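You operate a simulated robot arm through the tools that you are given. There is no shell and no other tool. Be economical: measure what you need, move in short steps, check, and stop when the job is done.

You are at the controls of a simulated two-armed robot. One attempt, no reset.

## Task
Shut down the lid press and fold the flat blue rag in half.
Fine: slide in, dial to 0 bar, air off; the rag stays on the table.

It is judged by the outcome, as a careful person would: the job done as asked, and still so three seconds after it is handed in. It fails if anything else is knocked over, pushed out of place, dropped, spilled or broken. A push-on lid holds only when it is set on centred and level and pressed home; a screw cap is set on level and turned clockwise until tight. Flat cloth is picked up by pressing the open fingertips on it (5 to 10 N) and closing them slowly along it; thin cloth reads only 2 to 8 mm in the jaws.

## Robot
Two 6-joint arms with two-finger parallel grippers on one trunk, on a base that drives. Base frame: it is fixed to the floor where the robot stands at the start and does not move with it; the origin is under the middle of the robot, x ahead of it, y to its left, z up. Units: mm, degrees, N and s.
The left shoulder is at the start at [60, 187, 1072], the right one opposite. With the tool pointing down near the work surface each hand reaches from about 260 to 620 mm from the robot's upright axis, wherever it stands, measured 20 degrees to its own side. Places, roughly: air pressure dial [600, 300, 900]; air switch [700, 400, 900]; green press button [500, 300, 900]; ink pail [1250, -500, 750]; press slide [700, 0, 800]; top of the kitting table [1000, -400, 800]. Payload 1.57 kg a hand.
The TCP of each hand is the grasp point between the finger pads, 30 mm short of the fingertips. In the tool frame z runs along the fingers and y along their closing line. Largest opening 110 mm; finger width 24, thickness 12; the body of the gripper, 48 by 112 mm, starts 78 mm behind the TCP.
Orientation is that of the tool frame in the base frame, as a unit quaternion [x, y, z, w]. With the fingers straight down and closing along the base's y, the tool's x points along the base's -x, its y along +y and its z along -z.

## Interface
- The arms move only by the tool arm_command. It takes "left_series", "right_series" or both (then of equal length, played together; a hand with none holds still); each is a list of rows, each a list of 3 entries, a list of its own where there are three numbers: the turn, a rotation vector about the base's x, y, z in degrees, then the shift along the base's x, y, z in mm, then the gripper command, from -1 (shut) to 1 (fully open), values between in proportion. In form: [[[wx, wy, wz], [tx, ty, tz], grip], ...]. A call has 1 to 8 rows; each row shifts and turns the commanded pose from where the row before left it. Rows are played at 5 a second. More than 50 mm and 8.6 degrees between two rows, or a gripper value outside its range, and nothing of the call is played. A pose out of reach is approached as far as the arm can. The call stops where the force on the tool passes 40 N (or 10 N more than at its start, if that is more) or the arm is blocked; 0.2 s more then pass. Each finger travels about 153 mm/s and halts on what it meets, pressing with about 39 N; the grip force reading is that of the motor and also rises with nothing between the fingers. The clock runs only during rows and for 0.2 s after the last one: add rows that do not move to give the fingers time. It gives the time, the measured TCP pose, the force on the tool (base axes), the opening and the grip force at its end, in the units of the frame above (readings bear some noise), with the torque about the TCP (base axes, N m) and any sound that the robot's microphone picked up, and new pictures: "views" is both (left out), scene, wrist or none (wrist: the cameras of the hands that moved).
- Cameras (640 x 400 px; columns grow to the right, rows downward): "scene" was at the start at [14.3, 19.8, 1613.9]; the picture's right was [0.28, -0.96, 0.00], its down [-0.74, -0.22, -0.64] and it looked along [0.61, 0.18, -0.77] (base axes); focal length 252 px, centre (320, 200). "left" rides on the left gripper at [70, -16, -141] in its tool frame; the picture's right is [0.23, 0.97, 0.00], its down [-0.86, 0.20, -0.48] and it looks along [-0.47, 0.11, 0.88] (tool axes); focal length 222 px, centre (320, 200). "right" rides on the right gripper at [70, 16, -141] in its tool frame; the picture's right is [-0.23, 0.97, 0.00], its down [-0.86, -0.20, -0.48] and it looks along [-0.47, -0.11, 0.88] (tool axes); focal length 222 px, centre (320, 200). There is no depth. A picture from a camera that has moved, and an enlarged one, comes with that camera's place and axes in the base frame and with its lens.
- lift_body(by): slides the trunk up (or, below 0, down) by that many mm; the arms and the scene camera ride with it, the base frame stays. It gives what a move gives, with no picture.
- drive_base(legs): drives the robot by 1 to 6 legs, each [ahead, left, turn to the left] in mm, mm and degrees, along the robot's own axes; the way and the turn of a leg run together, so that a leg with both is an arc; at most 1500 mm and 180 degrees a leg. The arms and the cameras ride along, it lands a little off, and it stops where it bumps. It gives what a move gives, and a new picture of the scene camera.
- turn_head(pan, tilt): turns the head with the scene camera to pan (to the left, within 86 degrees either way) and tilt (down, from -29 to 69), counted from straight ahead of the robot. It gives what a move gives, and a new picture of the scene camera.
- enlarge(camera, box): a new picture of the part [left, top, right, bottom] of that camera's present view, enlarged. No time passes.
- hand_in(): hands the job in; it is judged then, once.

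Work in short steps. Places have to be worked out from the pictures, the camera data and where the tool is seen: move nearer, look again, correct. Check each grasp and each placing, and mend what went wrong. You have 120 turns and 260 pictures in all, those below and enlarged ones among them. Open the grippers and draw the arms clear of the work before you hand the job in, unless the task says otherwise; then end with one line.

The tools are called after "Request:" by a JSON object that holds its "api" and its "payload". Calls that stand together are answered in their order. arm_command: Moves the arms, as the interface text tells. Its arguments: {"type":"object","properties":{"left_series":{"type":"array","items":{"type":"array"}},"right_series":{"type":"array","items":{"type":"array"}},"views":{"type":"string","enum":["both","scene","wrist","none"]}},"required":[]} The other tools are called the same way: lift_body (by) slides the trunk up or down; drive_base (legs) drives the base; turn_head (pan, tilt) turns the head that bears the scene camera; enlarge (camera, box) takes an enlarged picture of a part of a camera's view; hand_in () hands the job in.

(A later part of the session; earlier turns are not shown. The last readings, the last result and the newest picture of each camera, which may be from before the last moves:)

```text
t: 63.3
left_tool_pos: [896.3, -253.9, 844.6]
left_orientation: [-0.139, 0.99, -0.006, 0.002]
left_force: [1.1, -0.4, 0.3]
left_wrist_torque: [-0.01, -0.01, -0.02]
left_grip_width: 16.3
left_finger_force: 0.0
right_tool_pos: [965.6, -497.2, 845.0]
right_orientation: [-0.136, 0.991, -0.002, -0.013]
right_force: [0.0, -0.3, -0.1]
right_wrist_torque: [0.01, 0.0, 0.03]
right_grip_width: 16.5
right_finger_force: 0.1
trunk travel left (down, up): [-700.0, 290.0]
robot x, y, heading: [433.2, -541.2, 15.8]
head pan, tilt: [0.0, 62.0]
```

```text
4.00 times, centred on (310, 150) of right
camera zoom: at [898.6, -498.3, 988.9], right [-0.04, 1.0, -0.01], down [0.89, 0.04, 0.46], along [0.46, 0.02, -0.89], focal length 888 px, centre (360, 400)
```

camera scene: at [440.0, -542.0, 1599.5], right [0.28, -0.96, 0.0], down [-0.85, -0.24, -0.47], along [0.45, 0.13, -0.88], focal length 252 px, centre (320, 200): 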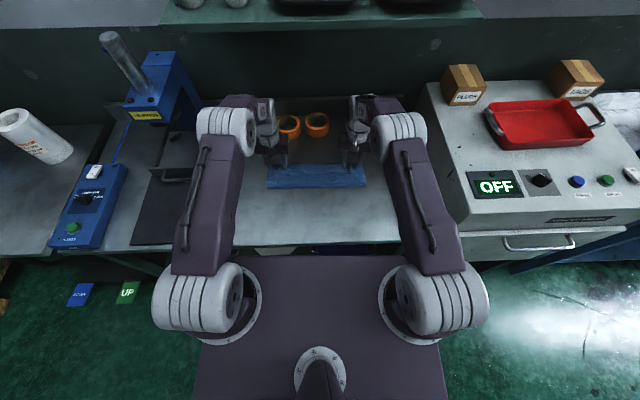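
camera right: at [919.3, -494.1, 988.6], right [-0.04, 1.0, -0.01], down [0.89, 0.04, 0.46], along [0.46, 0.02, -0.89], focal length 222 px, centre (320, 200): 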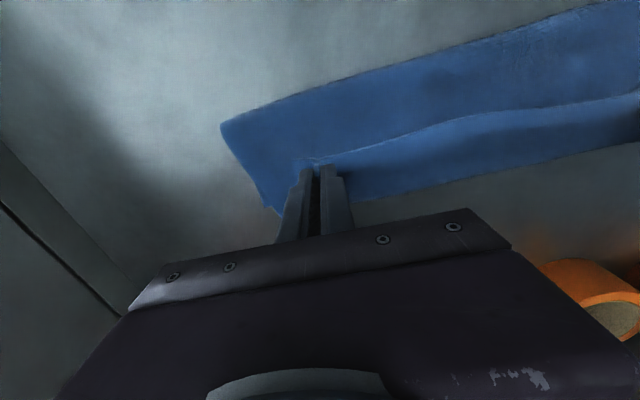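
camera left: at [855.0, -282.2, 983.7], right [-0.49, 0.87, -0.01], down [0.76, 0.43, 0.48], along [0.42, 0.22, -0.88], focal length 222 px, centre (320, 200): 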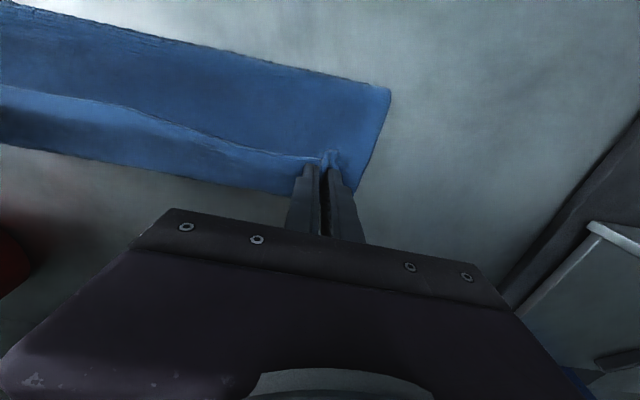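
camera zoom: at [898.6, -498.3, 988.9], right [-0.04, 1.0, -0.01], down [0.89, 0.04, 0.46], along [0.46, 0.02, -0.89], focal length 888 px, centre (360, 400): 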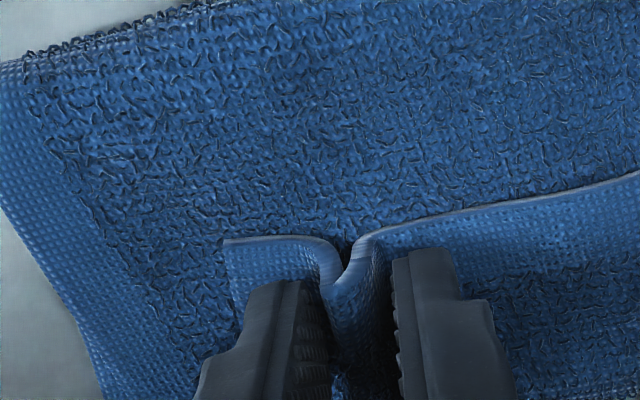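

The hem came along with the fingers. I open wider, then slide 20 mm robotward and look.

Request:
{"api": "arm_command", "payload": {"left_series": [[[0, 0, 0], [0, 0, 0], -0.42], [[0, 0, 0], [0, 0, 4], -0.42], [[0, 0, 0], [-9.6, -2.8, 0], -0.42], [[0, 0, 0], [-9.6, -2.8, 0], -0.42], [[0, 0, 0], [0, 0, -4], -0.42]], "right_series": [[[0, 0, 0], [0, 0, 0], -0.42], [[0, 0, 0], [0, 0, 4], -0.42], [[0, 0, 0], [-9.6, -2.8, 0], -0.42], [[0, 0, 0], [-9.6, -2.8, 0], -0.42], [[0, 0, 0], [0, 0, -4], -0.42]], "views": "none"}}

Request:
{"api": "enlarge", "payload": {"camera": "left", "box": [250, 100, 410, 200]}}

Request:
{"api": "enlarge", "payload": {"camera": "right", "box": [230, 100, 390, 200]}}

```text
t: 64.5
left_tool_pos: [878.5, -257.3, 843.7]
left_orientation: [-0.139, 0.99, -0.005, 0.003]
left_force: [0.3, 0.0, -0.3]
left_wrist_torque: [0.01, 0.05, 0.0]
left_grip_width: 31.6
left_finger_force: 0.0
right_tool_pos: [947.3, -501.6, 846.0]
right_orientation: [-0.136, 0.991, -0.002, -0.013]
right_force: [0.6, 0.3, 0.4]
right_wrist_torque: [-0.01, 0.02, -0.01]
right_grip_width: 31.7
right_finger_force: 0.1
trunk travel left (down, up): [-700.0, 290.0]
robot x, y, heading: [432.0, -541.9, 16.1]
head pan, tilt: [0.0, 62.0]
```

```text
4.00 times, centred on (330, 150) of left
camera zoom: at [814.7, -291.3, 985.5], right [-0.49, 0.87, -0.01], down [0.76, 0.43, 0.48], along [0.42, 0.22, -0.88], focal length 888 px, centre (280, 400)
```

zoom: 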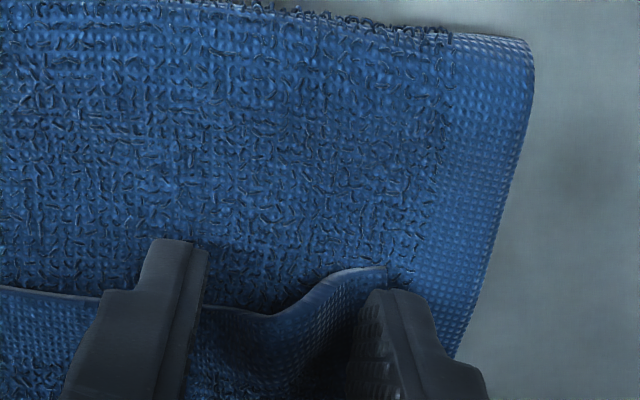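

```text
4.00 times, centred on (310, 150) of right
camera zoom: at [879.4, -503.8, 989.2], right [-0.04, 1.0, -0.01], down [0.89, 0.04, 0.46], along [0.46, 0.01, -0.89], focal length 888 px, centre (360, 400)
```

zoom: 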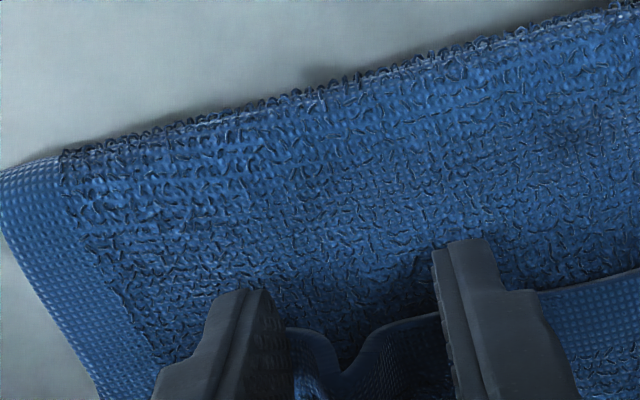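

Left overlaps the edge ~8 mm (good); the right only ~3 mm, so it goes 6 mm ahead. Lower 2 mm and close both.

Request:
{"api": "arm_command", "payload": {"left_series": [[[0, 0, 0], [1, 0.3, 0], -0.42], [[0, 0, 0], [0, 0, -2], -0.42], [[0, 0, 0], [0, 0, 0], -0.55], [[0, 0, 0], [0, 0, 0], -0.7], [[0, 0, 0], [0, 0, 0], -0.85], [[0, 0, 0], [0, 0, 0], -1], [[0, 0, 0], [0, 0, 0], -1]], "right_series": [[[0, 0, 0], [5.8, 1.7, 0], -0.42], [[0, 0, 0], [0, 0, -3], -0.42], [[0, 0, 0], [0, 0, 0], -0.55], [[0, 0, 0], [0, 0, 0], -0.7], [[0, 0, 0], [0, 0, 0], -0.85], [[0, 0, 0], [0, 0, 0], -1], [[0, 0, 0], [0, 0, 0], -1]], "views": "none"}}

Request:
{"api": "enlarge", "payload": {"camera": "left", "box": [250, 100, 410, 200]}}

Request:
{"api": "enlarge", "payload": {"camera": "right", "box": [230, 100, 390, 200]}}

```text
t: 66.1
left_tool_pos: [877.6, -259.5, 843.0]
left_orientation: [-0.14, 0.99, -0.006, 0.002]
left_force: [1.5, -5.4, 1.6]
left_wrist_torque: [-0.16, -0.06, -0.01]
left_grip_width: 4.7
left_finger_force: 25.1
right_tool_pos: [953.4, -501.1, 842.0]
right_orientation: [-0.137, 0.991, -0.001, -0.013]
right_force: [-1.6, 6.9, 2.4]
right_wrist_torque: [0.15, 0.06, 0.04]
right_grip_width: 5.7
right_finger_force: 25.6
trunk travel left (down, up): [-700.0, 290.0]
robot x, y, heading: [435.7, -543.5, 16.0]
head pan, tilt: [0.0, 62.0]
```

```text
4.00 times, centred on (330, 150) of left
camera zoom: at [815.7, -292.1, 984.2], right [-0.49, 0.87, -0.01], down [0.76, 0.43, 0.48], along [0.42, 0.22, -0.88], focal length 888 px, centre (280, 400)
```

zoom: 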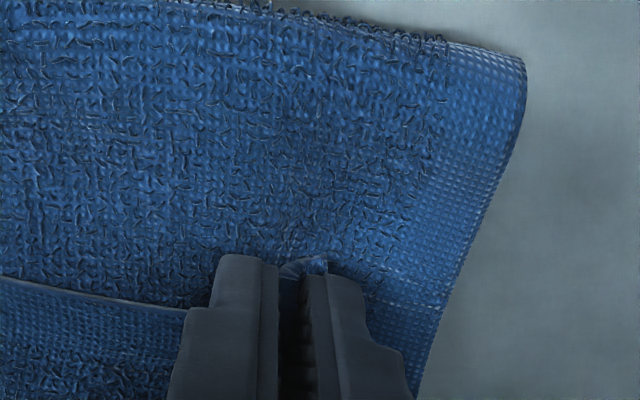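

```text
4.00 times, centred on (310, 150) of right
camera zoom: at [885.7, -502.1, 985.8], right [-0.04, 1.0, -0.01], down [0.89, 0.04, 0.46], along [0.46, 0.02, -0.89], focal length 888 px, centre (360, 400)
```

zoom: 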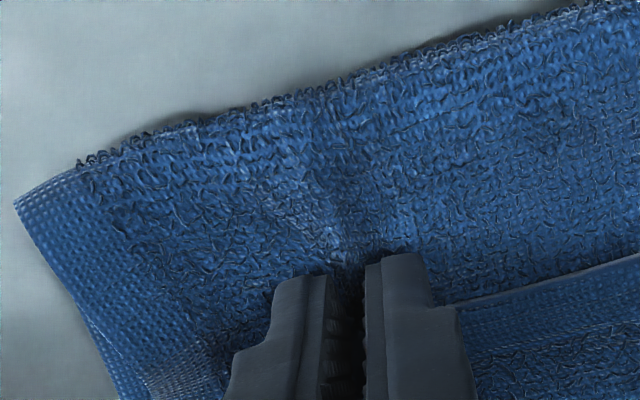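

I lift both 40 mm to see what each hand holds.

Request:
{"api": "arm_command", "payload": {"left_series": [[[0, 0, 0], [0, 0, 15], -1], [[0, 0, 0], [0, 0, 15], -1], [[0, 0, 0], [0, 0, 15], -1]], "right_series": [[[0, 0, 0], [0, 0, 15], -1], [[0, 0, 0], [0, 0, 15], -1], [[0, 0, 0], [0, 0, 15], -1]], "views": "scene"}}

Request:
{"api": "enlarge", "payload": {"camera": "right", "box": [180, 60, 440, 220]}}

Request:
{"api": "enlarge", "payload": {"camera": "scene", "box": [250, 130, 390, 220]}}

```text
t: 66.9
left_tool_pos: [879.7, -258.0, 887.5]
left_orientation: [-0.139, 0.99, -0.006, 0.002]
left_force: [2.9, -7.1, -0.7]
left_wrist_torque: [-0.2, -0.02, -0.06]
left_grip_width: 4.7
left_finger_force: 25.9
right_tool_pos: [954.4, -500.5, 887.6]
right_orientation: [-0.136, 0.991, -0.001, -0.014]
right_force: [-1.4, 7.7, 0.0]
right_wrist_torque: [0.21, 0.06, 0.1]
right_grip_width: 5.8
right_finger_force: 25.5
trunk travel left (down, up): [-700.0, 290.0]
robot x, y, heading: [435.5, -541.2, 16.0]
head pan, tilt: [0.0, 62.0]
camera scene: at [437.3, -542.8, 1599.4], right [0.28, -0.96, 0.0], down [-0.85, -0.24, -0.47], along [0.45, 0.13, -0.88], focal length 252 px, centre (320, 200)
```

scene: 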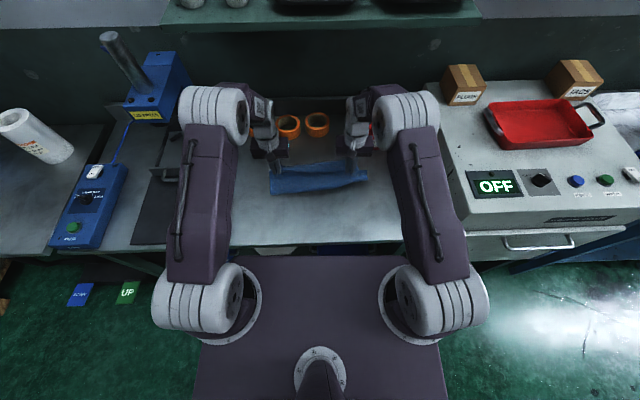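

```text
2.46 times, centred on (310, 140) of right
camera zoom: at [886.5, -502.3, 1031.3], right [-0.04, 1.0, -0.01], down [0.89, 0.04, 0.46], along [0.46, 0.02, -0.89], focal length 547 px, centre (345, 348)
```

zoom: 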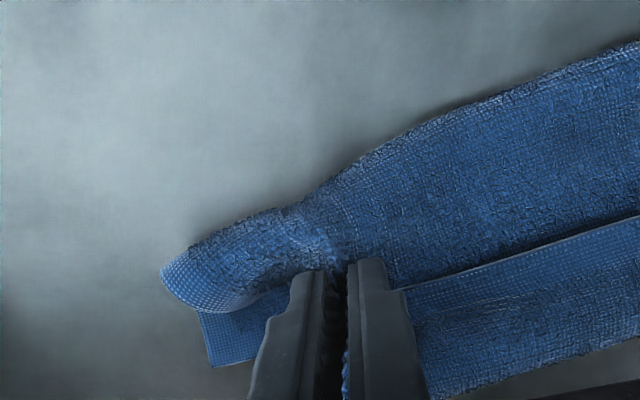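

```text
4.44 times, centred on (320, 175) of scene
camera zoom: at [437.3, -542.8, 1599.4], right [0.28, -0.96, 0.0], down [-0.85, -0.24, -0.47], along [0.45, 0.13, -0.88], focal length 1122 px, centre (320, 311)
```

zoom: 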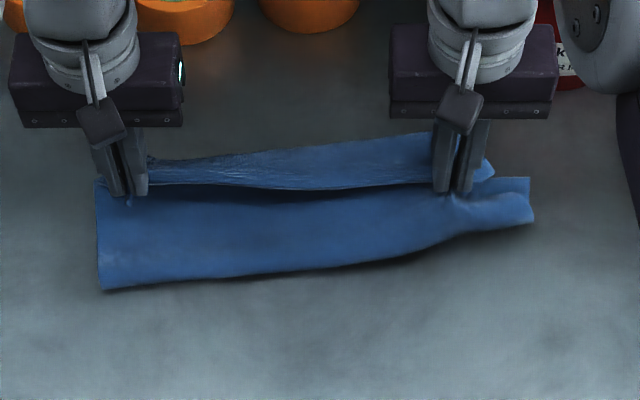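

Left holds just the edge, but the right caught both layers. I put the right down, open and lift it away to look.

Request:
{"api": "arm_command", "payload": {"right_series": [[[0, 0, 0], [0, 0, -20], -1], [[0, 0, 0], [0, 0, -22], -1], [[0, 0, 0], [0, 0, 0], -0.7], [[0, 0, 0], [0, 0, 0], -0.4], [[0, 0, 0], [0, 0, 0], -0.2], [[0, 0, 0], [0, 0, 15], -0.2], [[0, 0, 0], [-10, -3, 25], -0.2]], "views": "wrist"}}

Request:
{"api": "enlarge", "payload": {"camera": "scene", "box": [250, 130, 390, 220]}}

Request:
{"api": "enlarge", "payload": {"camera": "right", "box": [180, 60, 440, 220]}}

```text
t: 68.5
left_tool_pos: [880.2, -257.6, 887.2]
left_orientation: [-0.139, 0.99, -0.006, 0.003]
left_force: [-0.4, -0.4, 0.0]
left_wrist_torque: [0.02, -0.01, 0.0]
left_grip_width: 4.5
left_finger_force: 25.3
right_tool_pos: [944.7, -505.1, 885.4]
right_orientation: [-0.137, 0.991, -0.001, -0.013]
right_force: [-0.6, 0.0, 0.2]
right_wrist_torque: [0.0, 0.0, 0.04]
right_grip_width: 44.0
right_finger_force: 0.0
trunk travel left (down, up): [-700.0, 290.0]
robot x, y, heading: [431.4, -541.2, 16.2]
head pan, tilt: [0.0, 62.0]
camera right: at [876.2, -506.0, 1029.7], right [-0.04, 1.0, -0.01], down [0.89, 0.04, 0.46], along [0.46, 0.01, -0.89], focal length 222 px, centre (320, 200)
```

right: 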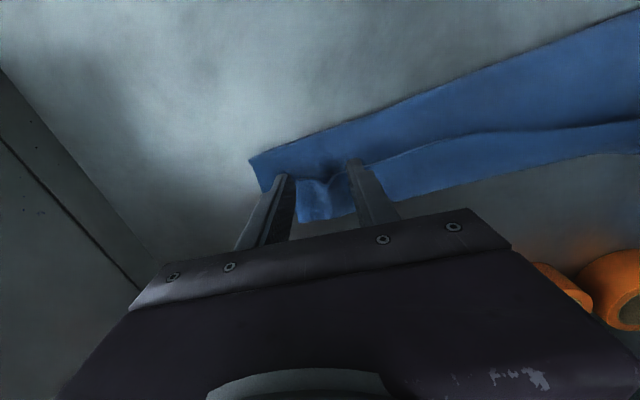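

```text
4.44 times, centred on (320, 175) of scene
camera zoom: at [436.5, -542.9, 1599.4], right [0.28, -0.96, 0.0], down [-0.85, -0.24, -0.47], along [0.45, 0.13, -0.88], focal length 1122 px, centre (320, 311)
```

zoom: 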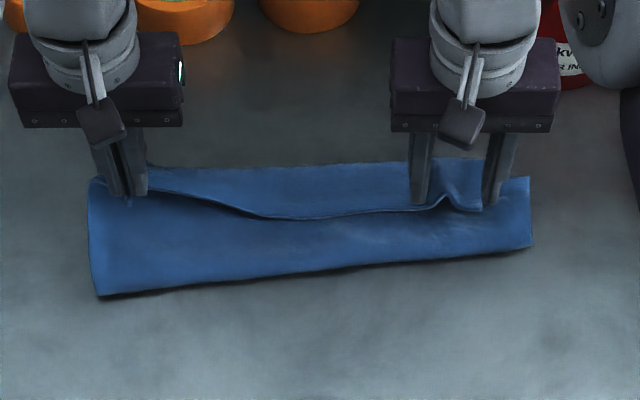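

```text
2.46 times, centred on (310, 140) of right
camera zoom: at [876.2, -506.0, 1029.7], right [-0.04, 1.0, -0.01], down [0.89, 0.04, 0.46], along [0.46, 0.01, -0.89], focal length 547 px, centre (345, 348)
```

zoom: 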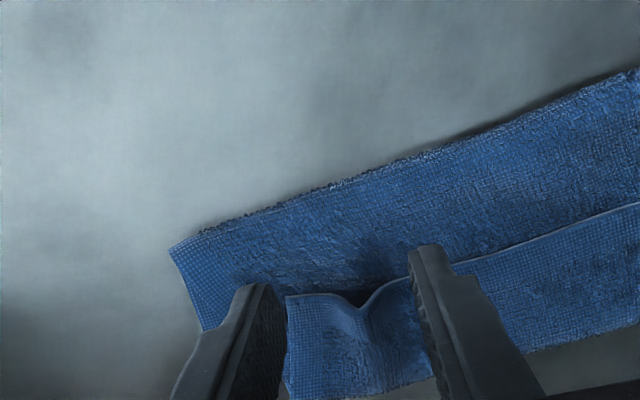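

The right hem edge again shows a standing crest at about (965, −495). I centre on it with a 30 mm opening and lower to z ~855.

Request:
{"api": "arm_command", "payload": {"right_series": [[[0, 0, 0], [22, 11, 0], -0.45], [[0, 0, 0], [0, 0, -18], -0.45], [[0, 0, 0], [0, 0, -12], -0.45], [[0, 0, 0], [0, 0, 0], -0.45]], "views": "none"}}

Request:
{"api": "enlarge", "payload": {"camera": "right", "box": [230, 100, 390, 200]}}

```text
t: 69.5
left_tool_pos: [880.2, -256.3, 887.4]
left_orientation: [-0.139, 0.99, -0.005, 0.002]
left_force: [-1.6, 0.2, 0.2]
left_wrist_torque: [0.03, -0.01, 0.01]
left_grip_width: 4.7
left_finger_force: 24.7
right_tool_pos: [966.0, -493.5, 854.4]
right_orientation: [-0.137, 0.991, -0.003, -0.013]
right_force: [0.7, -0.5, -0.1]
right_wrist_torque: [0.0, -0.01, -0.01]
right_grip_width: 30.2
right_finger_force: 0.0
trunk travel left (down, up): [-700.0, 290.0]
robot x, y, heading: [429.8, -541.2, 15.9]
head pan, tilt: [0.0, 62.0]
```

```text
4.00 times, centred on (310, 150) of right
camera zoom: at [898.5, -494.4, 997.7], right [-0.04, 1.0, -0.01], down [0.89, 0.04, 0.46], along [0.46, 0.01, -0.89], focal length 888 px, centre (360, 400)
```

zoom: 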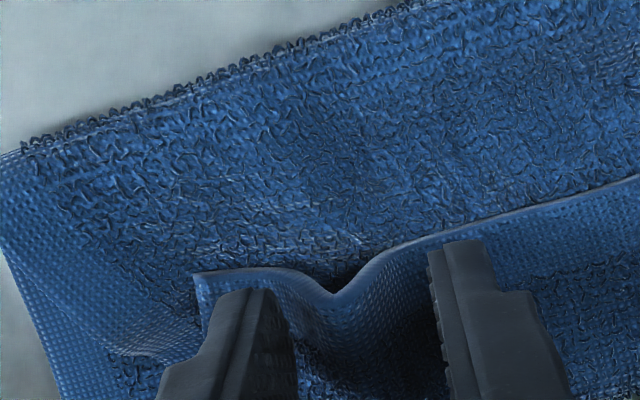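

The crest lies between the fingers, slightly to the right; shift 4 mm, lower 7 mm and close.

Request:
{"api": "arm_command", "payload": {"right_series": [[[0, 0, 0], [1.2, -4, -4], -0.45], [[0, 0, 0], [0, 0, -3], -0.45], [[0, 0, 0], [0, 0, 0], -0.6], [[0, 0, 0], [0, 0, 0], -0.75], [[0, 0, 0], [0, 0, 0], -0.9], [[0, 0, 0], [0, 0, 0], -1], [[0, 0, 0], [0, 0, 0], -1]], "views": "none"}}

Request:
{"api": "enlarge", "payload": {"camera": "right", "box": [230, 100, 390, 200]}}

```text
t: 71.1
left_tool_pos: [879.5, -257.7, 888.1]
left_orientation: [-0.139, 0.99, -0.005, 0.003]
left_force: [1.4, -3.6, -0.5]
left_wrist_torque: [-0.11, -0.02, -0.04]
left_grip_width: 4.4
left_finger_force: 25.2
right_tool_pos: [966.5, -497.4, 846.7]
right_orientation: [-0.137, 0.991, -0.002, -0.013]
right_force: [-1.2, 4.6, 0.0]
right_wrist_torque: [0.11, 0.04, 0.01]
right_grip_width: 4.5
right_finger_force: 25.1
trunk travel left (down, up): [-700.0, 290.0]
robot x, y, heading: [436.8, -543.3, 16.1]
head pan, tilt: [0.0, 62.0]
```

```text
4.00 times, centred on (310, 150) of right
camera zoom: at [898.4, -498.4, 990.0], right [-0.04, 1.0, -0.01], down [0.89, 0.04, 0.46], along [0.46, 0.02, -0.89], focal length 888 px, centre (360, 400)
```

zoom: 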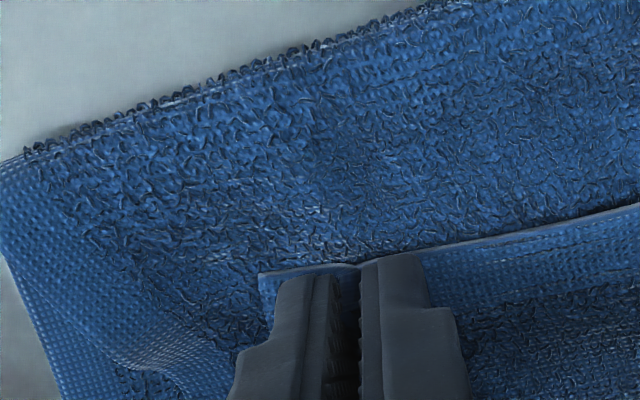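

Single layer at 4.5 mm, edge right at the finger. Now I raise the right level with the left, then carry both up and toward me so the excess top cloth lays back down on the table to the true half line.

Request:
{"api": "arm_command", "payload": {"left_series": [[[0, 0, 0], [0, 0, 0], -1], [[0, 0, 0], [0, 0, 0], -1], [[0, 0, 0], [-22.1, -6.3, 30], -1], [[0, 0, 0], [-28.8, -8.3, 25], -1], [[0, 0, 0], [-28.8, -8.3, 5], -1], [[0, 0, 0], [-24, -6.9, -5], -1], [[0, 0, 0], [-14.4, -4.1, -10], -1], [[0, 0, 0], [0, 0, 0], -1]], "right_series": [[[0, 0, 0], [-0.8, 2.9, 20], -1], [[0, 0, 0], [-0.8, 2.9, 20], -1], [[0, 0, 0], [-22.1, -6.3, 30], -1], [[0, 0, 0], [-28.8, -8.3, 25], -1], [[0, 0, 0], [-28.8, -8.3, 5], -1], [[0, 0, 0], [-24, -6.9, -5], -1], [[0, 0, 0], [-14.4, -4.1, -10], -1], [[0, 0, 0], [0, 0, 0], -1]]}}

Request:
{"api": "enlarge", "payload": {"camera": "scene", "box": [240, 120, 400, 230]}}

```text
t: 72.9
left_tool_pos: [762.4, -293.0, 934.0]
left_orientation: [-0.139, 0.99, -0.006, 0.002]
left_force: [-0.2, 0.1, -0.3]
left_wrist_torque: [-0.03, 0.04, 0.02]
left_grip_width: 4.4
left_finger_force: 25.0
right_tool_pos: [846.3, -527.2, 935.4]
right_orientation: [-0.136, 0.991, -0.002, -0.013]
right_force: [-0.6, -0.1, 0.3]
right_wrist_torque: [0.0, 0.01, -0.03]
right_grip_width: 4.3
right_finger_force: 24.9
trunk travel left (down, up): [-700.0, 290.0]
robot x, y, heading: [428.8, -541.4, 15.8]
head pan, tilt: [0.0, 62.0]
camera scene: at [438.2, -542.6, 1599.4], right [0.28, -0.96, 0.0], down [-0.85, -0.24, -0.47], along [0.45, 0.13, -0.88], focal length 252 px, centre (320, 200)
camera right: at [778.8, -528.9, 1077.7], right [-0.04, 1.0, -0.01], down [0.89, 0.04, 0.46], along [0.46, 0.02, -0.89], focal length 222 px, centre (320, 200)
camera left: at [699.5, -326.4, 1075.6], right [-0.49, 0.87, -0.01], down [0.76, 0.43, 0.48], along [0.42, 0.22, -0.88], focal length 222 px, centre (320, 200)
```

scene: 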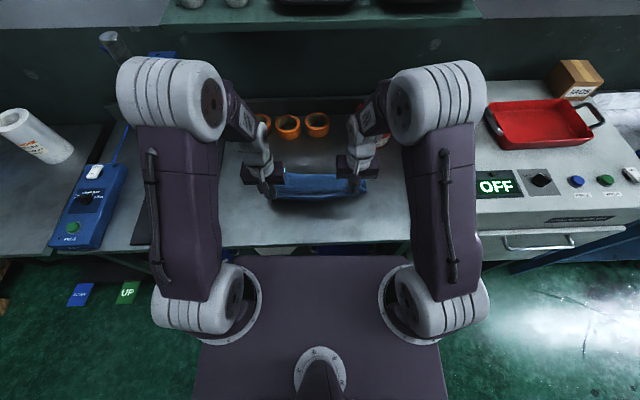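
right: 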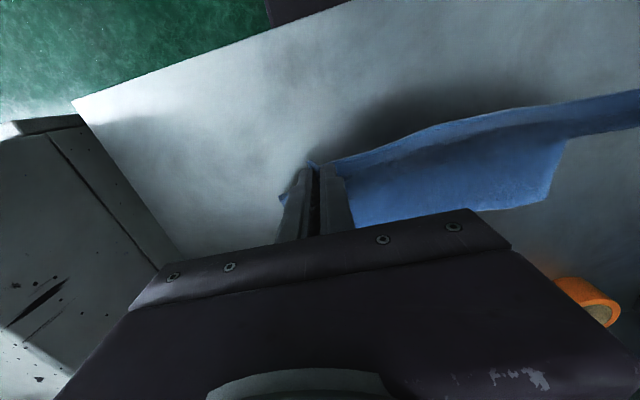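
left: 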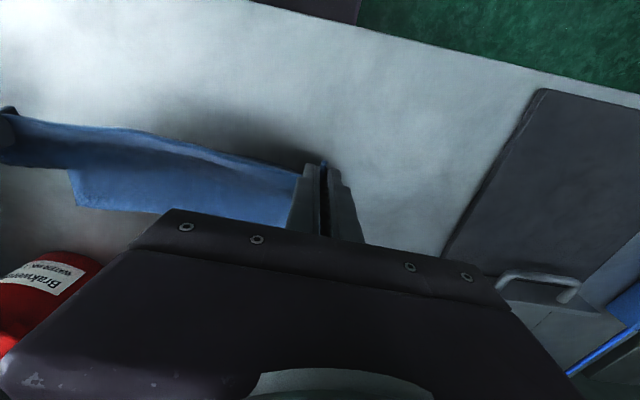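

```text
3.64 times, centred on (320, 175) of scene
camera zoom: at [438.2, -542.6, 1599.4], right [0.28, -0.96, 0.0], down [-0.85, -0.24, -0.47], along [0.45, 0.13, -0.88], focal length 918 px, centre (320, 291)
```

zoom: 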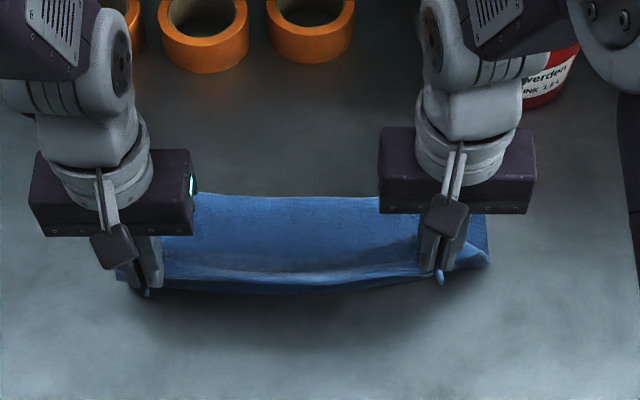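

The far edge now lies at rx ≈548, so the half line is ≈426. The right hand holds 24 mm of hem but the left only ~8; I set the edge down near me on bare table so I can regrip the right at the very edge with no second layer beneath.

Request:
{"api": "arm_command", "payload": {"left_series": [[[0, 0, 0], [-14.4, -4.1, -25], -1], [[0, 0, 0], [-14.4, -4.1, -25], -1], [[0, 0, 0], [-11.5, -3.3, -25], -1], [[0, 0, 0], [-7.7, -2.2, -16], -1], [[0, 0, 0], [0, 0, -4], -1], [[0, 0, 0], [0, 0, 0], -1]], "right_series": [[[0, 0, 0], [-14.4, -4.1, -25], -1], [[0, 0, 0], [-14.4, -4.1, -25], -1], [[0, 0, 0], [-11.5, -3.3, -25], -1], [[0, 0, 0], [-7.7, -2.2, -18], -1], [[0, 0, 0], [0, 0, -5], -1], [[0, 0, 0], [0, 0, 0], -1]]}}

Request:
{"api": "enlarge", "payload": {"camera": "right", "box": [180, 60, 440, 220]}}

Request:
{"api": "enlarge", "payload": {"camera": "left", "box": [200, 60, 460, 220]}}

```text
t: 74.3
left_tool_pos: [711.4, -306.2, 841.5]
left_orientation: [-0.14, 0.99, -0.006, 0.001]
left_force: [-0.3, 0.4, 0.0]
left_wrist_torque: [0.0, 0.0, 0.01]
left_grip_width: 4.6
left_finger_force: 24.3
right_tool_pos: [798.2, -540.1, 837.0]
right_orientation: [-0.137, 0.99, -0.002, -0.013]
right_force: [0.6, -0.8, 1.4]
right_wrist_torque: [-0.03, -0.03, -0.02]
right_grip_width: 4.5
right_finger_force: 25.0
trunk travel left (down, up): [-700.0, 290.0]
robot x, y, heading: [432.8, -540.2, 16.0]
head pan, tilt: [0.0, 62.0]
camera scene: at [437.4, -542.8, 1599.4], right [0.28, -0.96, 0.0], down [-0.85, -0.24, -0.47], along [0.45, 0.13, -0.88], focal length 252 px, centre (320, 200)
camera right: at [730.2, -540.8, 980.2], right [-0.04, 1.0, -0.01], down [0.89, 0.04, 0.46], along [0.46, 0.02, -0.89], focal length 222 px, centre (320, 200)
camera left: at [649.5, -340.2, 982.4], right [-0.49, 0.87, -0.01], down [0.76, 0.43, 0.48], along [0.42, 0.22, -0.88], focal length 222 px, centre (320, 200)
```

scene: 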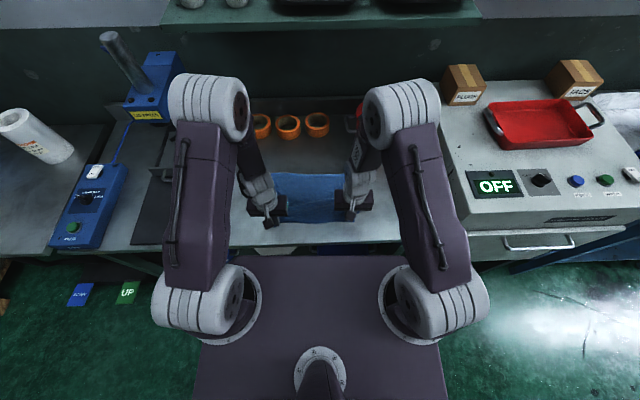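
right: 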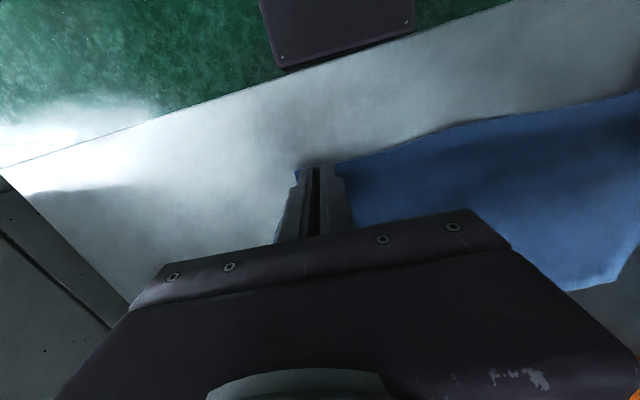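
left: 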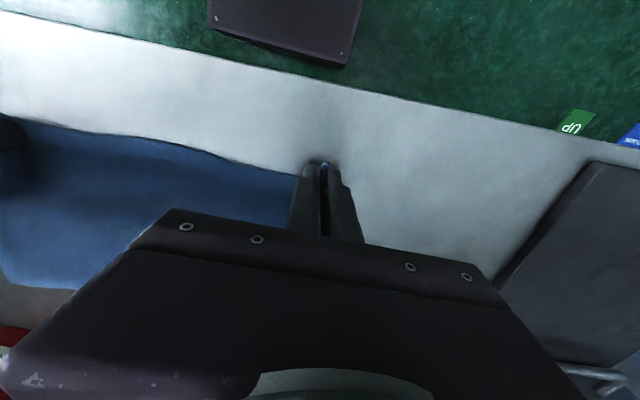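

```text
2.46 times, centred on (310, 140) of right
camera zoom: at [730.2, -540.8, 980.2], right [-0.04, 1.0, -0.01], down [0.89, 0.04, 0.46], along [0.46, 0.02, -0.89], focal length 547 px, centre (345, 348)
```

zoom: 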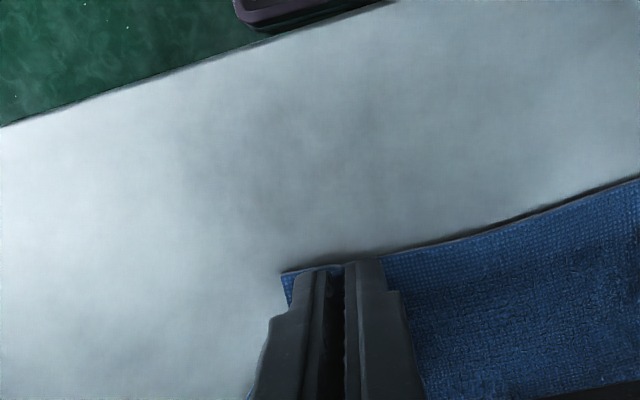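

```text
2.46 times, centred on (330, 140) of left
camera zoom: at [649.5, -340.2, 982.4], right [-0.49, 0.87, -0.01], down [0.76, 0.43, 0.48], along [0.42, 0.22, -0.88], focal length 547 px, centre (295, 348)
```

zoom: 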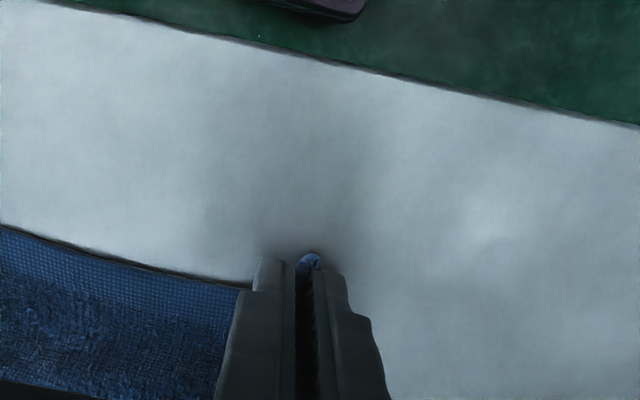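

Both still have the cloth across most of the pad. I open, rise, and back the base 45 mm for comfortable near reach, then look at the rag.

Request:
{"api": "arm_command", "payload": {"left_series": [[[0, 0, 0], [0, 0, 0], -0.7], [[0, 0, 0], [0, 0, 0], -0.4], [[0, 0, 0], [0, 0, 0], -0.3], [[0, 0, 0], [0, 0, 30], -0.3]], "right_series": [[[0, 0, 0], [0, 0, 0], -0.7], [[0, 0, 0], [0, 0, 0], -0.4], [[0, 0, 0], [0, 0, 0], -0.3], [[0, 0, 0], [0, 0, 30], -0.3]], "views": "none"}}

Request:
{"api": "drive_base", "payload": {"legs": [[-45, 0, 0]]}}

Request:
{"api": "enlarge", "payload": {"camera": "scene", "box": [240, 130, 400, 230]}}

```text
t: 75.3
left_tool_pos: [710.6, -305.7, 870.7]
left_orientation: [-0.139, 0.99, -0.006, 0.004]
left_force: [-0.4, 0.1, 0.3]
left_wrist_torque: [0.03, -0.03, 0.01]
left_grip_width: 38.5
left_finger_force: 0.1
right_tool_pos: [796.4, -540.6, 866.9]
right_orientation: [-0.137, 0.99, -0.001, -0.012]
right_force: [-0.2, -0.3, 0.6]
right_wrist_torque: [-0.01, -0.02, -0.03]
right_grip_width: 38.5
right_finger_force: 0.2
trunk travel left (down, up): [-700.0, 290.0]
robot x, y, heading: [431.8, -542.2, 15.9]
head pan, tilt: [0.0, 62.0]
```

```text
t: 76.2
left_tool_pos: [670.9, -318.2, 868.3]
left_orientation: [-0.138, 0.99, -0.006, 0.002]
left_force: [-0.1, -0.1, -0.3]
left_wrist_torque: [0.0, -0.01, -0.02]
left_grip_width: 38.8
left_finger_force: 0.0
right_tool_pos: [758.6, -552.2, 866.0]
right_orientation: [-0.136, 0.991, -0.002, -0.014]
right_force: [0.5, -0.6, -0.1]
right_wrist_torque: [0.02, 0.02, 0.0]
right_grip_width: 38.5
right_finger_force: 0.0
trunk travel left (down, up): [-700.0, 290.0]
robot x, y, heading: [389.0, -555.0, 15.9]
head pan, tilt: [0.0, 62.0]
camera scene: at [399.2, -553.7, 1599.4], right [0.28, -0.96, 0.0], down [-0.85, -0.24, -0.47], along [0.45, 0.13, -0.88], focal length 252 px, centre (320, 200)
```

scene: 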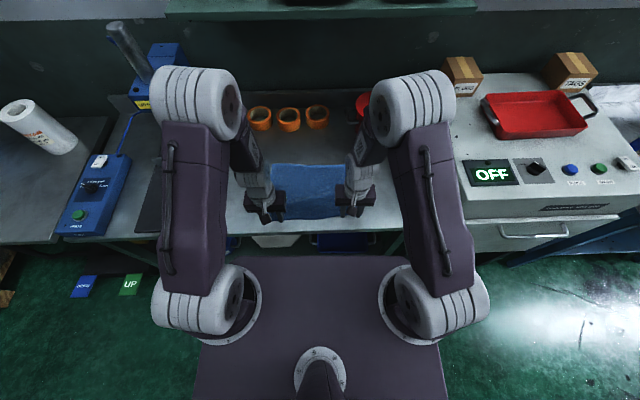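

```text
4.00 times, centred on (320, 180) of scene
camera zoom: at [399.2, -553.7, 1599.4], right [0.28, -0.96, 0.0], down [-0.85, -0.24, -0.47], along [0.45, 0.13, -0.88], focal length 1010 px, centre (320, 280)
```

zoom: 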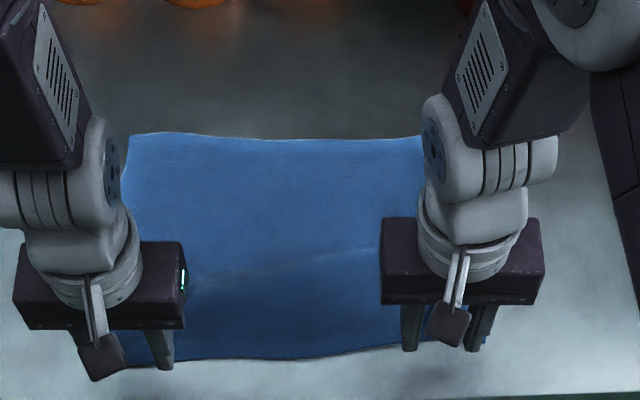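

The rag is back flat. I look at both corners with the wrist cameras.

Request:
{"api": "enlarge", "payload": {"camera": "left", "box": [220, 80, 460, 230]}}

Request:
{"api": "enlarge", "payload": {"camera": "right", "box": [180, 80, 420, 230]}}

```text
2.67 times, centred on (340, 155) of left
camera zoom: at [609.2, -350.4, 1010.1], right [-0.49, 0.87, -0.01], down [0.77, 0.43, 0.48], along [0.42, 0.22, -0.88], focal length 592 px, centre (267, 320)
```

zoom: 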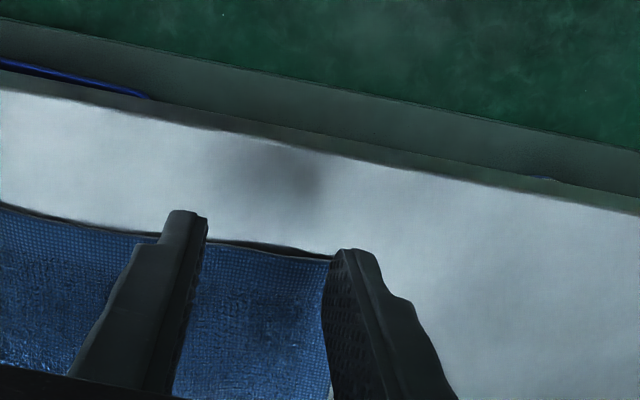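

```text
2.67 times, centred on (300, 155) of right
camera zoom: at [690.3, -552.7, 1009.1], right [-0.05, 1.0, -0.01], down [0.89, 0.04, 0.45], along [0.45, 0.01, -0.89], focal length 592 px, centre (373, 320)
```

zoom: 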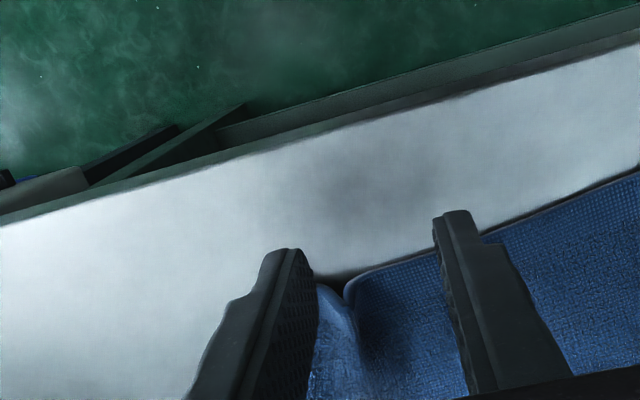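

Both hands need to go ahead so the pads overlap the edge by ~9 mm; I shift them and lower to just above the table.

Request:
{"api": "arm_command", "payload": {"left_series": [[[0, 0, 0], [12, -9, 0], -0.27], [[0, 0, 0], [0, 0, -16], -0.27], [[0, 0, 0], [0, 0, -13], -0.27], [[0, 0, 0], [0, 0, 0], -0.27]], "right_series": [[[0, 0, 0], [15.4, -2.8, 0], -0.45], [[0, 0, 0], [0, 0, -15], -0.45], [[0, 0, 0], [0, 0, -12], -0.45], [[0, 0, 0], [0, 0, 0], -0.45]], "views": "none"}}

Request:
{"api": "enlarge", "payload": {"camera": "left", "box": [240, 100, 440, 220]}}

Request:
{"api": "enlarge", "payload": {"camera": "right", "box": [200, 100, 400, 220]}}

```text
t: 77.2
left_tool_pos: [681.2, -326.5, 838.6]
left_orientation: [-0.139, 0.99, -0.006, 0.003]
left_force: [-0.5, 0.1, 0.5]
left_wrist_torque: [-0.01, 0.01, -0.01]
left_grip_width: 40.0
left_finger_force: 0.0
right_tool_pos: [771.1, -555.8, 839.3]
right_orientation: [-0.137, 0.991, -0.001, -0.014]
right_force: [0.3, 0.3, -1.2]
right_wrist_torque: [0.01, 0.0, -0.01]
right_grip_width: 30.6
right_finger_force: 0.0
trunk travel left (down, up): [-700.0, 290.0]
robot x, y, heading: [387.2, -552.7, 16.1]
head pan, tilt: [0.0, 62.0]
```

```text
3.20 times, centred on (340, 160) of left
camera zoom: at [618.1, -359.4, 979.5], right [-0.49, 0.87, -0.01], down [0.76, 0.43, 0.48], along [0.42, 0.22, -0.88], focal length 711 px, centre (256, 328)
```

zoom: 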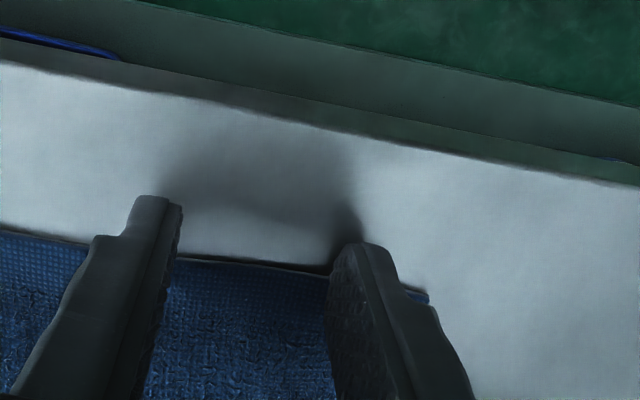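

```text
3.20 times, centred on (300, 160) of right
camera zoom: at [702.8, -557.4, 982.8], right [-0.05, 1.0, -0.01], down [0.89, 0.04, 0.46], along [0.45, 0.02, -0.89], focal length 711 px, centre (384, 328)
```

zoom: 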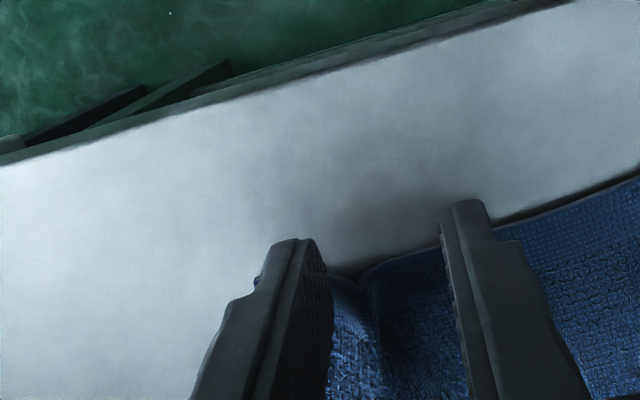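

Edge overlap is ~5 mm on both; I go 3 mm further ahead, right 5 mm outward to its pucker, and press lightly.

Request:
{"api": "arm_command", "payload": {"left_series": [[[0, 0, 0], [3, 0.9, 0], -0.27], [[0, 0, 0], [0, 0, -3], -0.27], [[0, 0, 0], [0, 0, -2.5], -0.27], [[0, 0, 0], [0, 0, 0], -0.27]], "right_series": [[[0, 0, 0], [4.3, -4, 0], -0.4], [[0, 0, 0], [0, 0, -3], -0.4], [[0, 0, 0], [0, 0, -3], -0.4], [[0, 0, 0], [0, 0, 0], -0.4]], "views": "none"}}

```text
t: 78.2
left_tool_pos: [683.4, -326.9, 833.7]
left_orientation: [-0.139, 0.99, -0.005, 0.003]
left_force: [-0.2, 0.4, 2.7]
left_wrist_torque: [0.05, -0.02, 0.02]
left_grip_width: 40.4
left_finger_force: 0.0
right_tool_pos: [775.2, -560.0, 835.5]
right_orientation: [-0.137, 0.99, -0.002, -0.014]
right_force: [-0.5, 0.5, 0.9]
right_wrist_torque: [-0.03, 0.0, 0.02]
right_grip_width: 33.1
right_finger_force: 0.1
trunk travel left (down, up): [-700.0, 290.0]
robot x, y, heading: [388.2, -554.6, 16.3]
head pan, tilt: [0.0, 62.0]
```

Contact starting; 1.5–2.5 mm more and close slowly on both.

Request:
{"api": "arm_command", "payload": {"left_series": [[[0, 0, 0], [0, 0, -1.5], -0.27], [[0, 0, 0], [0, 0, 0], -0.39], [[0, 0, 0], [0, 0, 0], -0.51], [[0, 0, 0], [0, 0, 0], -0.63], [[0, 0, 0], [0, 0, 0], -0.75], [[0, 0, 0], [0, 0, 0], -0.87], [[0, 0, 0], [0, 0, 0], -1], [[0, 0, 0], [0, 0, 0], -1]], "right_series": [[[0, 0, 0], [0, 0, -2.8], -0.4], [[0, 0, 0], [0, 0, 0], -0.5], [[0, 0, 0], [0, 0, 0], -0.6], [[0, 0, 0], [0, 0, 0], -0.7], [[0, 0, 0], [0, 0, 0], -0.8], [[0, 0, 0], [0, 0, 0], -0.9], [[0, 0, 0], [0, 0, 0], -1], [[0, 0, 0], [0, 0, 0], -1]], "views": "none"}}

Request:
{"api": "enlarge", "payload": {"camera": "left", "box": [240, 100, 440, 220]}}

Request:
{"api": "enlarge", "payload": {"camera": "right", "box": [200, 100, 400, 220]}}

```text
t: 79.2
left_tool_pos: [682.7, -326.1, 832.8]
left_orientation: [-0.139, 0.99, -0.006, 0.004]
left_force: [-0.1, 0.0, 4.0]
left_wrist_torque: [0.04, -0.01, 0.02]
left_grip_width: 20.0
left_finger_force: 0.1
right_tool_pos: [773.5, -558.9, 832.1]
right_orientation: [-0.137, 0.991, -0.001, -0.009]
right_force: [-3.1, -2.5, 26.1]
right_wrist_torque: [-0.03, -0.12, -0.01]
right_grip_width: 15.6
right_finger_force: 0.0
trunk travel left (down, up): [-700.0, 290.0]
robot x, y, heading: [392.5, -553.3, 15.9]
head pan, tilt: [0.0, 62.0]
stopped in row 4 (right hand): the force on the tool passed its limit (the readings are from after the stop); the commanded pose is now the measured one
```

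```text
3.20 times, centred on (340, 160) of left
camera zoom: at [619.5, -359.5, 975.2], right [-0.49, 0.87, -0.01], down [0.76, 0.43, 0.48], along [0.43, 0.22, -0.88], focal length 711 px, centre (256, 328)
```

zoom: 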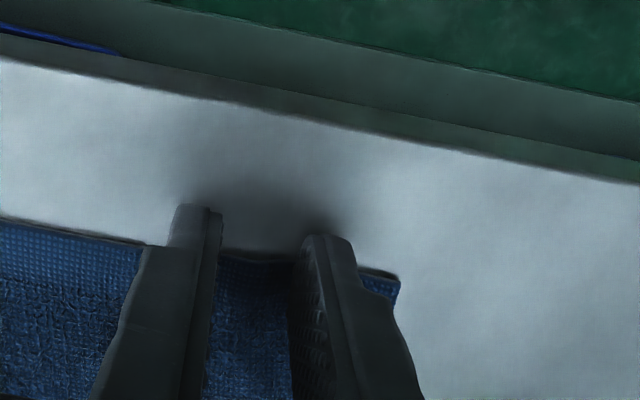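

```text
3.20 times, centred on (300, 160) of right
camera zoom: at [705.3, -560.1, 975.6], right [-0.05, 1.0, 0.0], down [0.89, 0.04, 0.46], along [0.46, 0.02, -0.89], focal length 711 px, centre (384, 328)
```

zoom: 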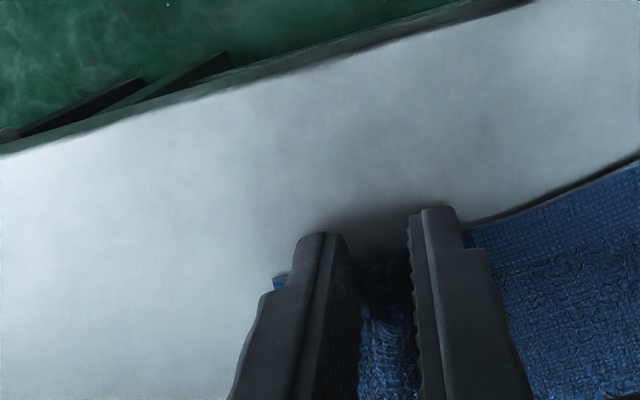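

The right pressed too hard (26 N). I raise it 1.5 mm and finish closing both.

Request:
{"api": "arm_command", "payload": {"left_series": [[[0, 0, 0], [0, 0, -0.5], -0.63], [[0, 0, 0], [0, 0, 0], -0.75], [[0, 0, 0], [0, 0, 0], -0.87], [[0, 0, 0], [0, 0, 0], -1], [[0, 0, 0], [0, 0, 0], -1]], "right_series": [[[0, 0, 0], [0, 0, 1], -0.72], [[0, 0, 0], [0, 0, 0], -0.8], [[0, 0, 0], [0, 0, 0], -0.9], [[0, 0, 0], [0, 0, 0], -1], [[0, 0, 0], [0, 0, 0], -1]], "views": "none"}}

Request:
{"api": "enlarge", "payload": {"camera": "left", "box": [240, 100, 440, 220]}}

Request:
{"api": "enlarge", "payload": {"camera": "right", "box": [200, 100, 400, 220]}}

```text
t: 80.4
left_tool_pos: [682.7, -326.2, 833.6]
left_orientation: [-0.138, 0.99, -0.005, 0.005]
left_force: [1.5, -3.5, 18.2]
left_wrist_torque: [0.01, -0.21, -0.05]
left_grip_width: 3.2
left_finger_force: 24.6
right_tool_pos: [775.4, -558.1, 832.8]
right_orientation: [-0.137, 0.99, 0.0, -0.009]
right_force: [-0.3, 6.1, 17.0]
right_wrist_torque: [0.24, -0.14, 0.03]
right_grip_width: 4.3
right_finger_force: 25.0
trunk travel left (down, up): [-700.0, 290.0]
robot x, y, heading: [393.2, -552.6, 15.6]
head pan, tilt: [0.0, 62.0]
```

```text
3.20 times, centred on (340, 160) of left
camera zoom: at [620.5, -359.9, 974.3], right [-0.49, 0.87, -0.01], down [0.76, 0.43, 0.48], along [0.43, 0.22, -0.88], focal length 711 px, centre (256, 328)
```

zoom: 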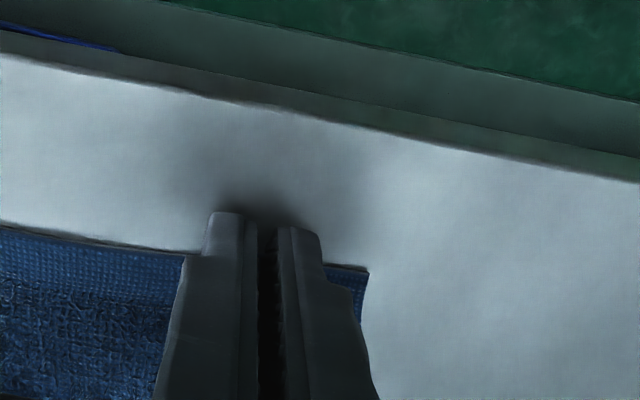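

```text
3.20 times, centred on (300, 160) of right
camera zoom: at [706.0, -559.6, 975.8], right [-0.05, 1.0, 0.0], down [0.89, 0.04, 0.46], along [0.46, 0.02, -0.89], focal length 711 px, centre (384, 328)
```

zoom: 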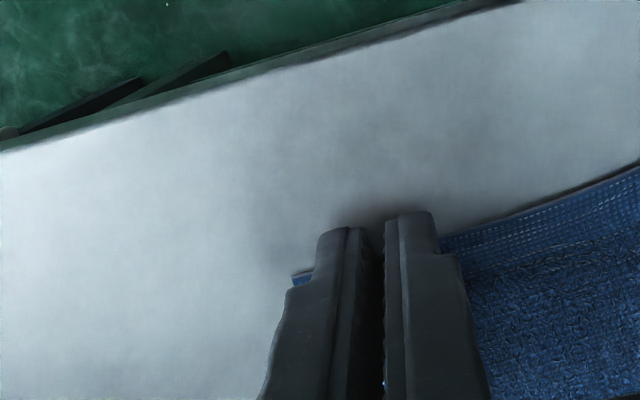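

Both grips read cloth (3.2 / 4.3 mm) with only the edge in the pads. Lift to mid-arc.

Request:
{"api": "arm_command", "payload": {"left_series": [[[0, 0, 0], [2, 0.5, 20], -1], [[0, 0, 0], [4, 1, 20], -1], [[0, 0, 0], [24, 6.9, 35], -1], [[0, 0, 0], [33.6, 9.6, 25], -1], [[0, 0, 0], [38.4, 11, 10], -1], [[0, 0, 0], [0, 0, 0], -1]], "right_series": [[[0, 0, 0], [1, 0.2, 20], -1], [[0, 0, 0], [2, 0.5, 20], -1], [[0, 0, 0], [15.4, 4.4, 35], -1], [[0, 0, 0], [26, 7.4, 25], -1], [[0, 0, 0], [33.6, 9.6, 10], -1], [[0, 0, 0], [0, 0, 0], -1]], "views": "both"}}

Request:
{"api": "enlarge", "payload": {"camera": "scene", "box": [240, 110, 400, 220]}}

```text
t: 81.8
left_tool_pos: [786.5, -297.5, 943.0]
left_orientation: [-0.14, 0.99, -0.006, 0.002]
left_force: [2.4, -4.9, -0.4]
left_wrist_torque: [-0.13, -0.04, -0.06]
left_grip_width: 3.4
left_finger_force: 24.1
right_tool_pos: [855.2, -538.2, 942.1]
right_orientation: [-0.137, 0.99, -0.001, -0.012]
right_force: [-2.3, 5.5, -0.4]
right_wrist_torque: [0.18, 0.01, -0.01]
right_grip_width: 4.4
right_finger_force: 25.4
trunk travel left (down, up): [-700.0, 290.0]
robot x, y, heading: [391.6, -550.5, 16.1]
head pan, tilt: [0.0, 62.0]
camera scene: at [393.6, -555.3, 1599.4], right [0.28, -0.96, 0.0], down [-0.85, -0.24, -0.47], along [0.45, 0.13, -0.88], focal length 252 px, centre (320, 200)
camera right: at [785.7, -539.3, 1086.0], right [-0.05, 1.0, 0.0], down [0.89, 0.04, 0.46], along [0.46, 0.02, -0.89], focal length 222 px, centre (320, 200)
camera left: at [723.0, -330.7, 1085.0], right [-0.49, 0.87, -0.01], down [0.76, 0.43, 0.48], along [0.42, 0.22, -0.88], focal length 222 px, centre (320, 200)
```

scene: 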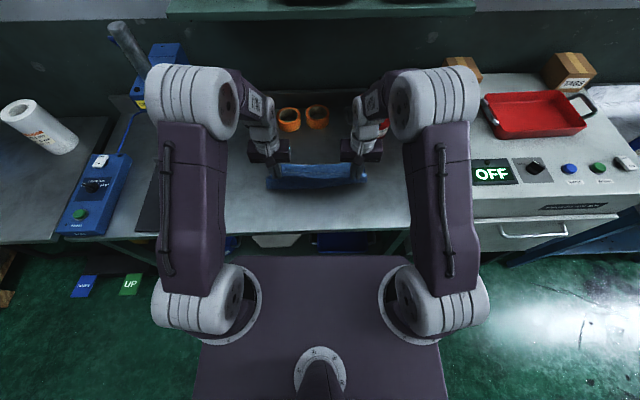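
right: 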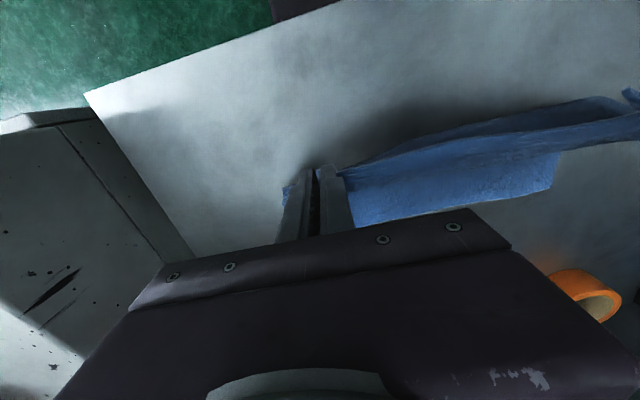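
left: 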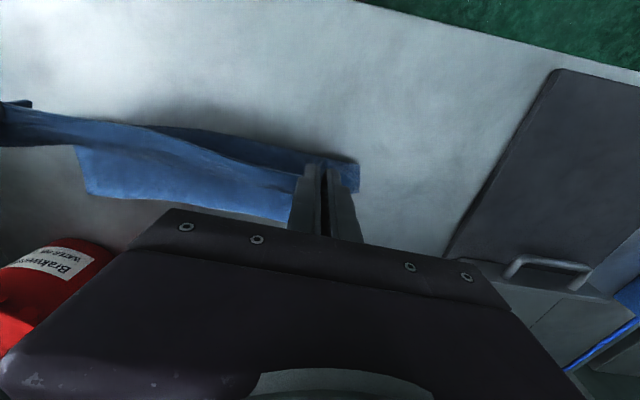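

```text
3.64 times, centred on (320, 165) of scene
camera zoom: at [393.6, -555.3, 1599.4], right [0.28, -0.96, 0.0], down [-0.85, -0.24, -0.47], along [0.45, 0.13, -0.88], focal length 918 px, centre (320, 327)
```

zoom: 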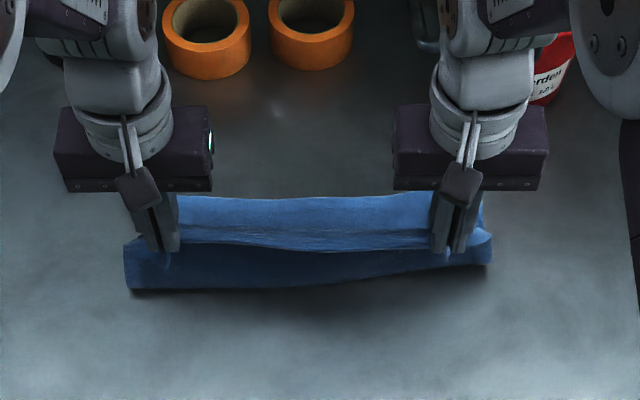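

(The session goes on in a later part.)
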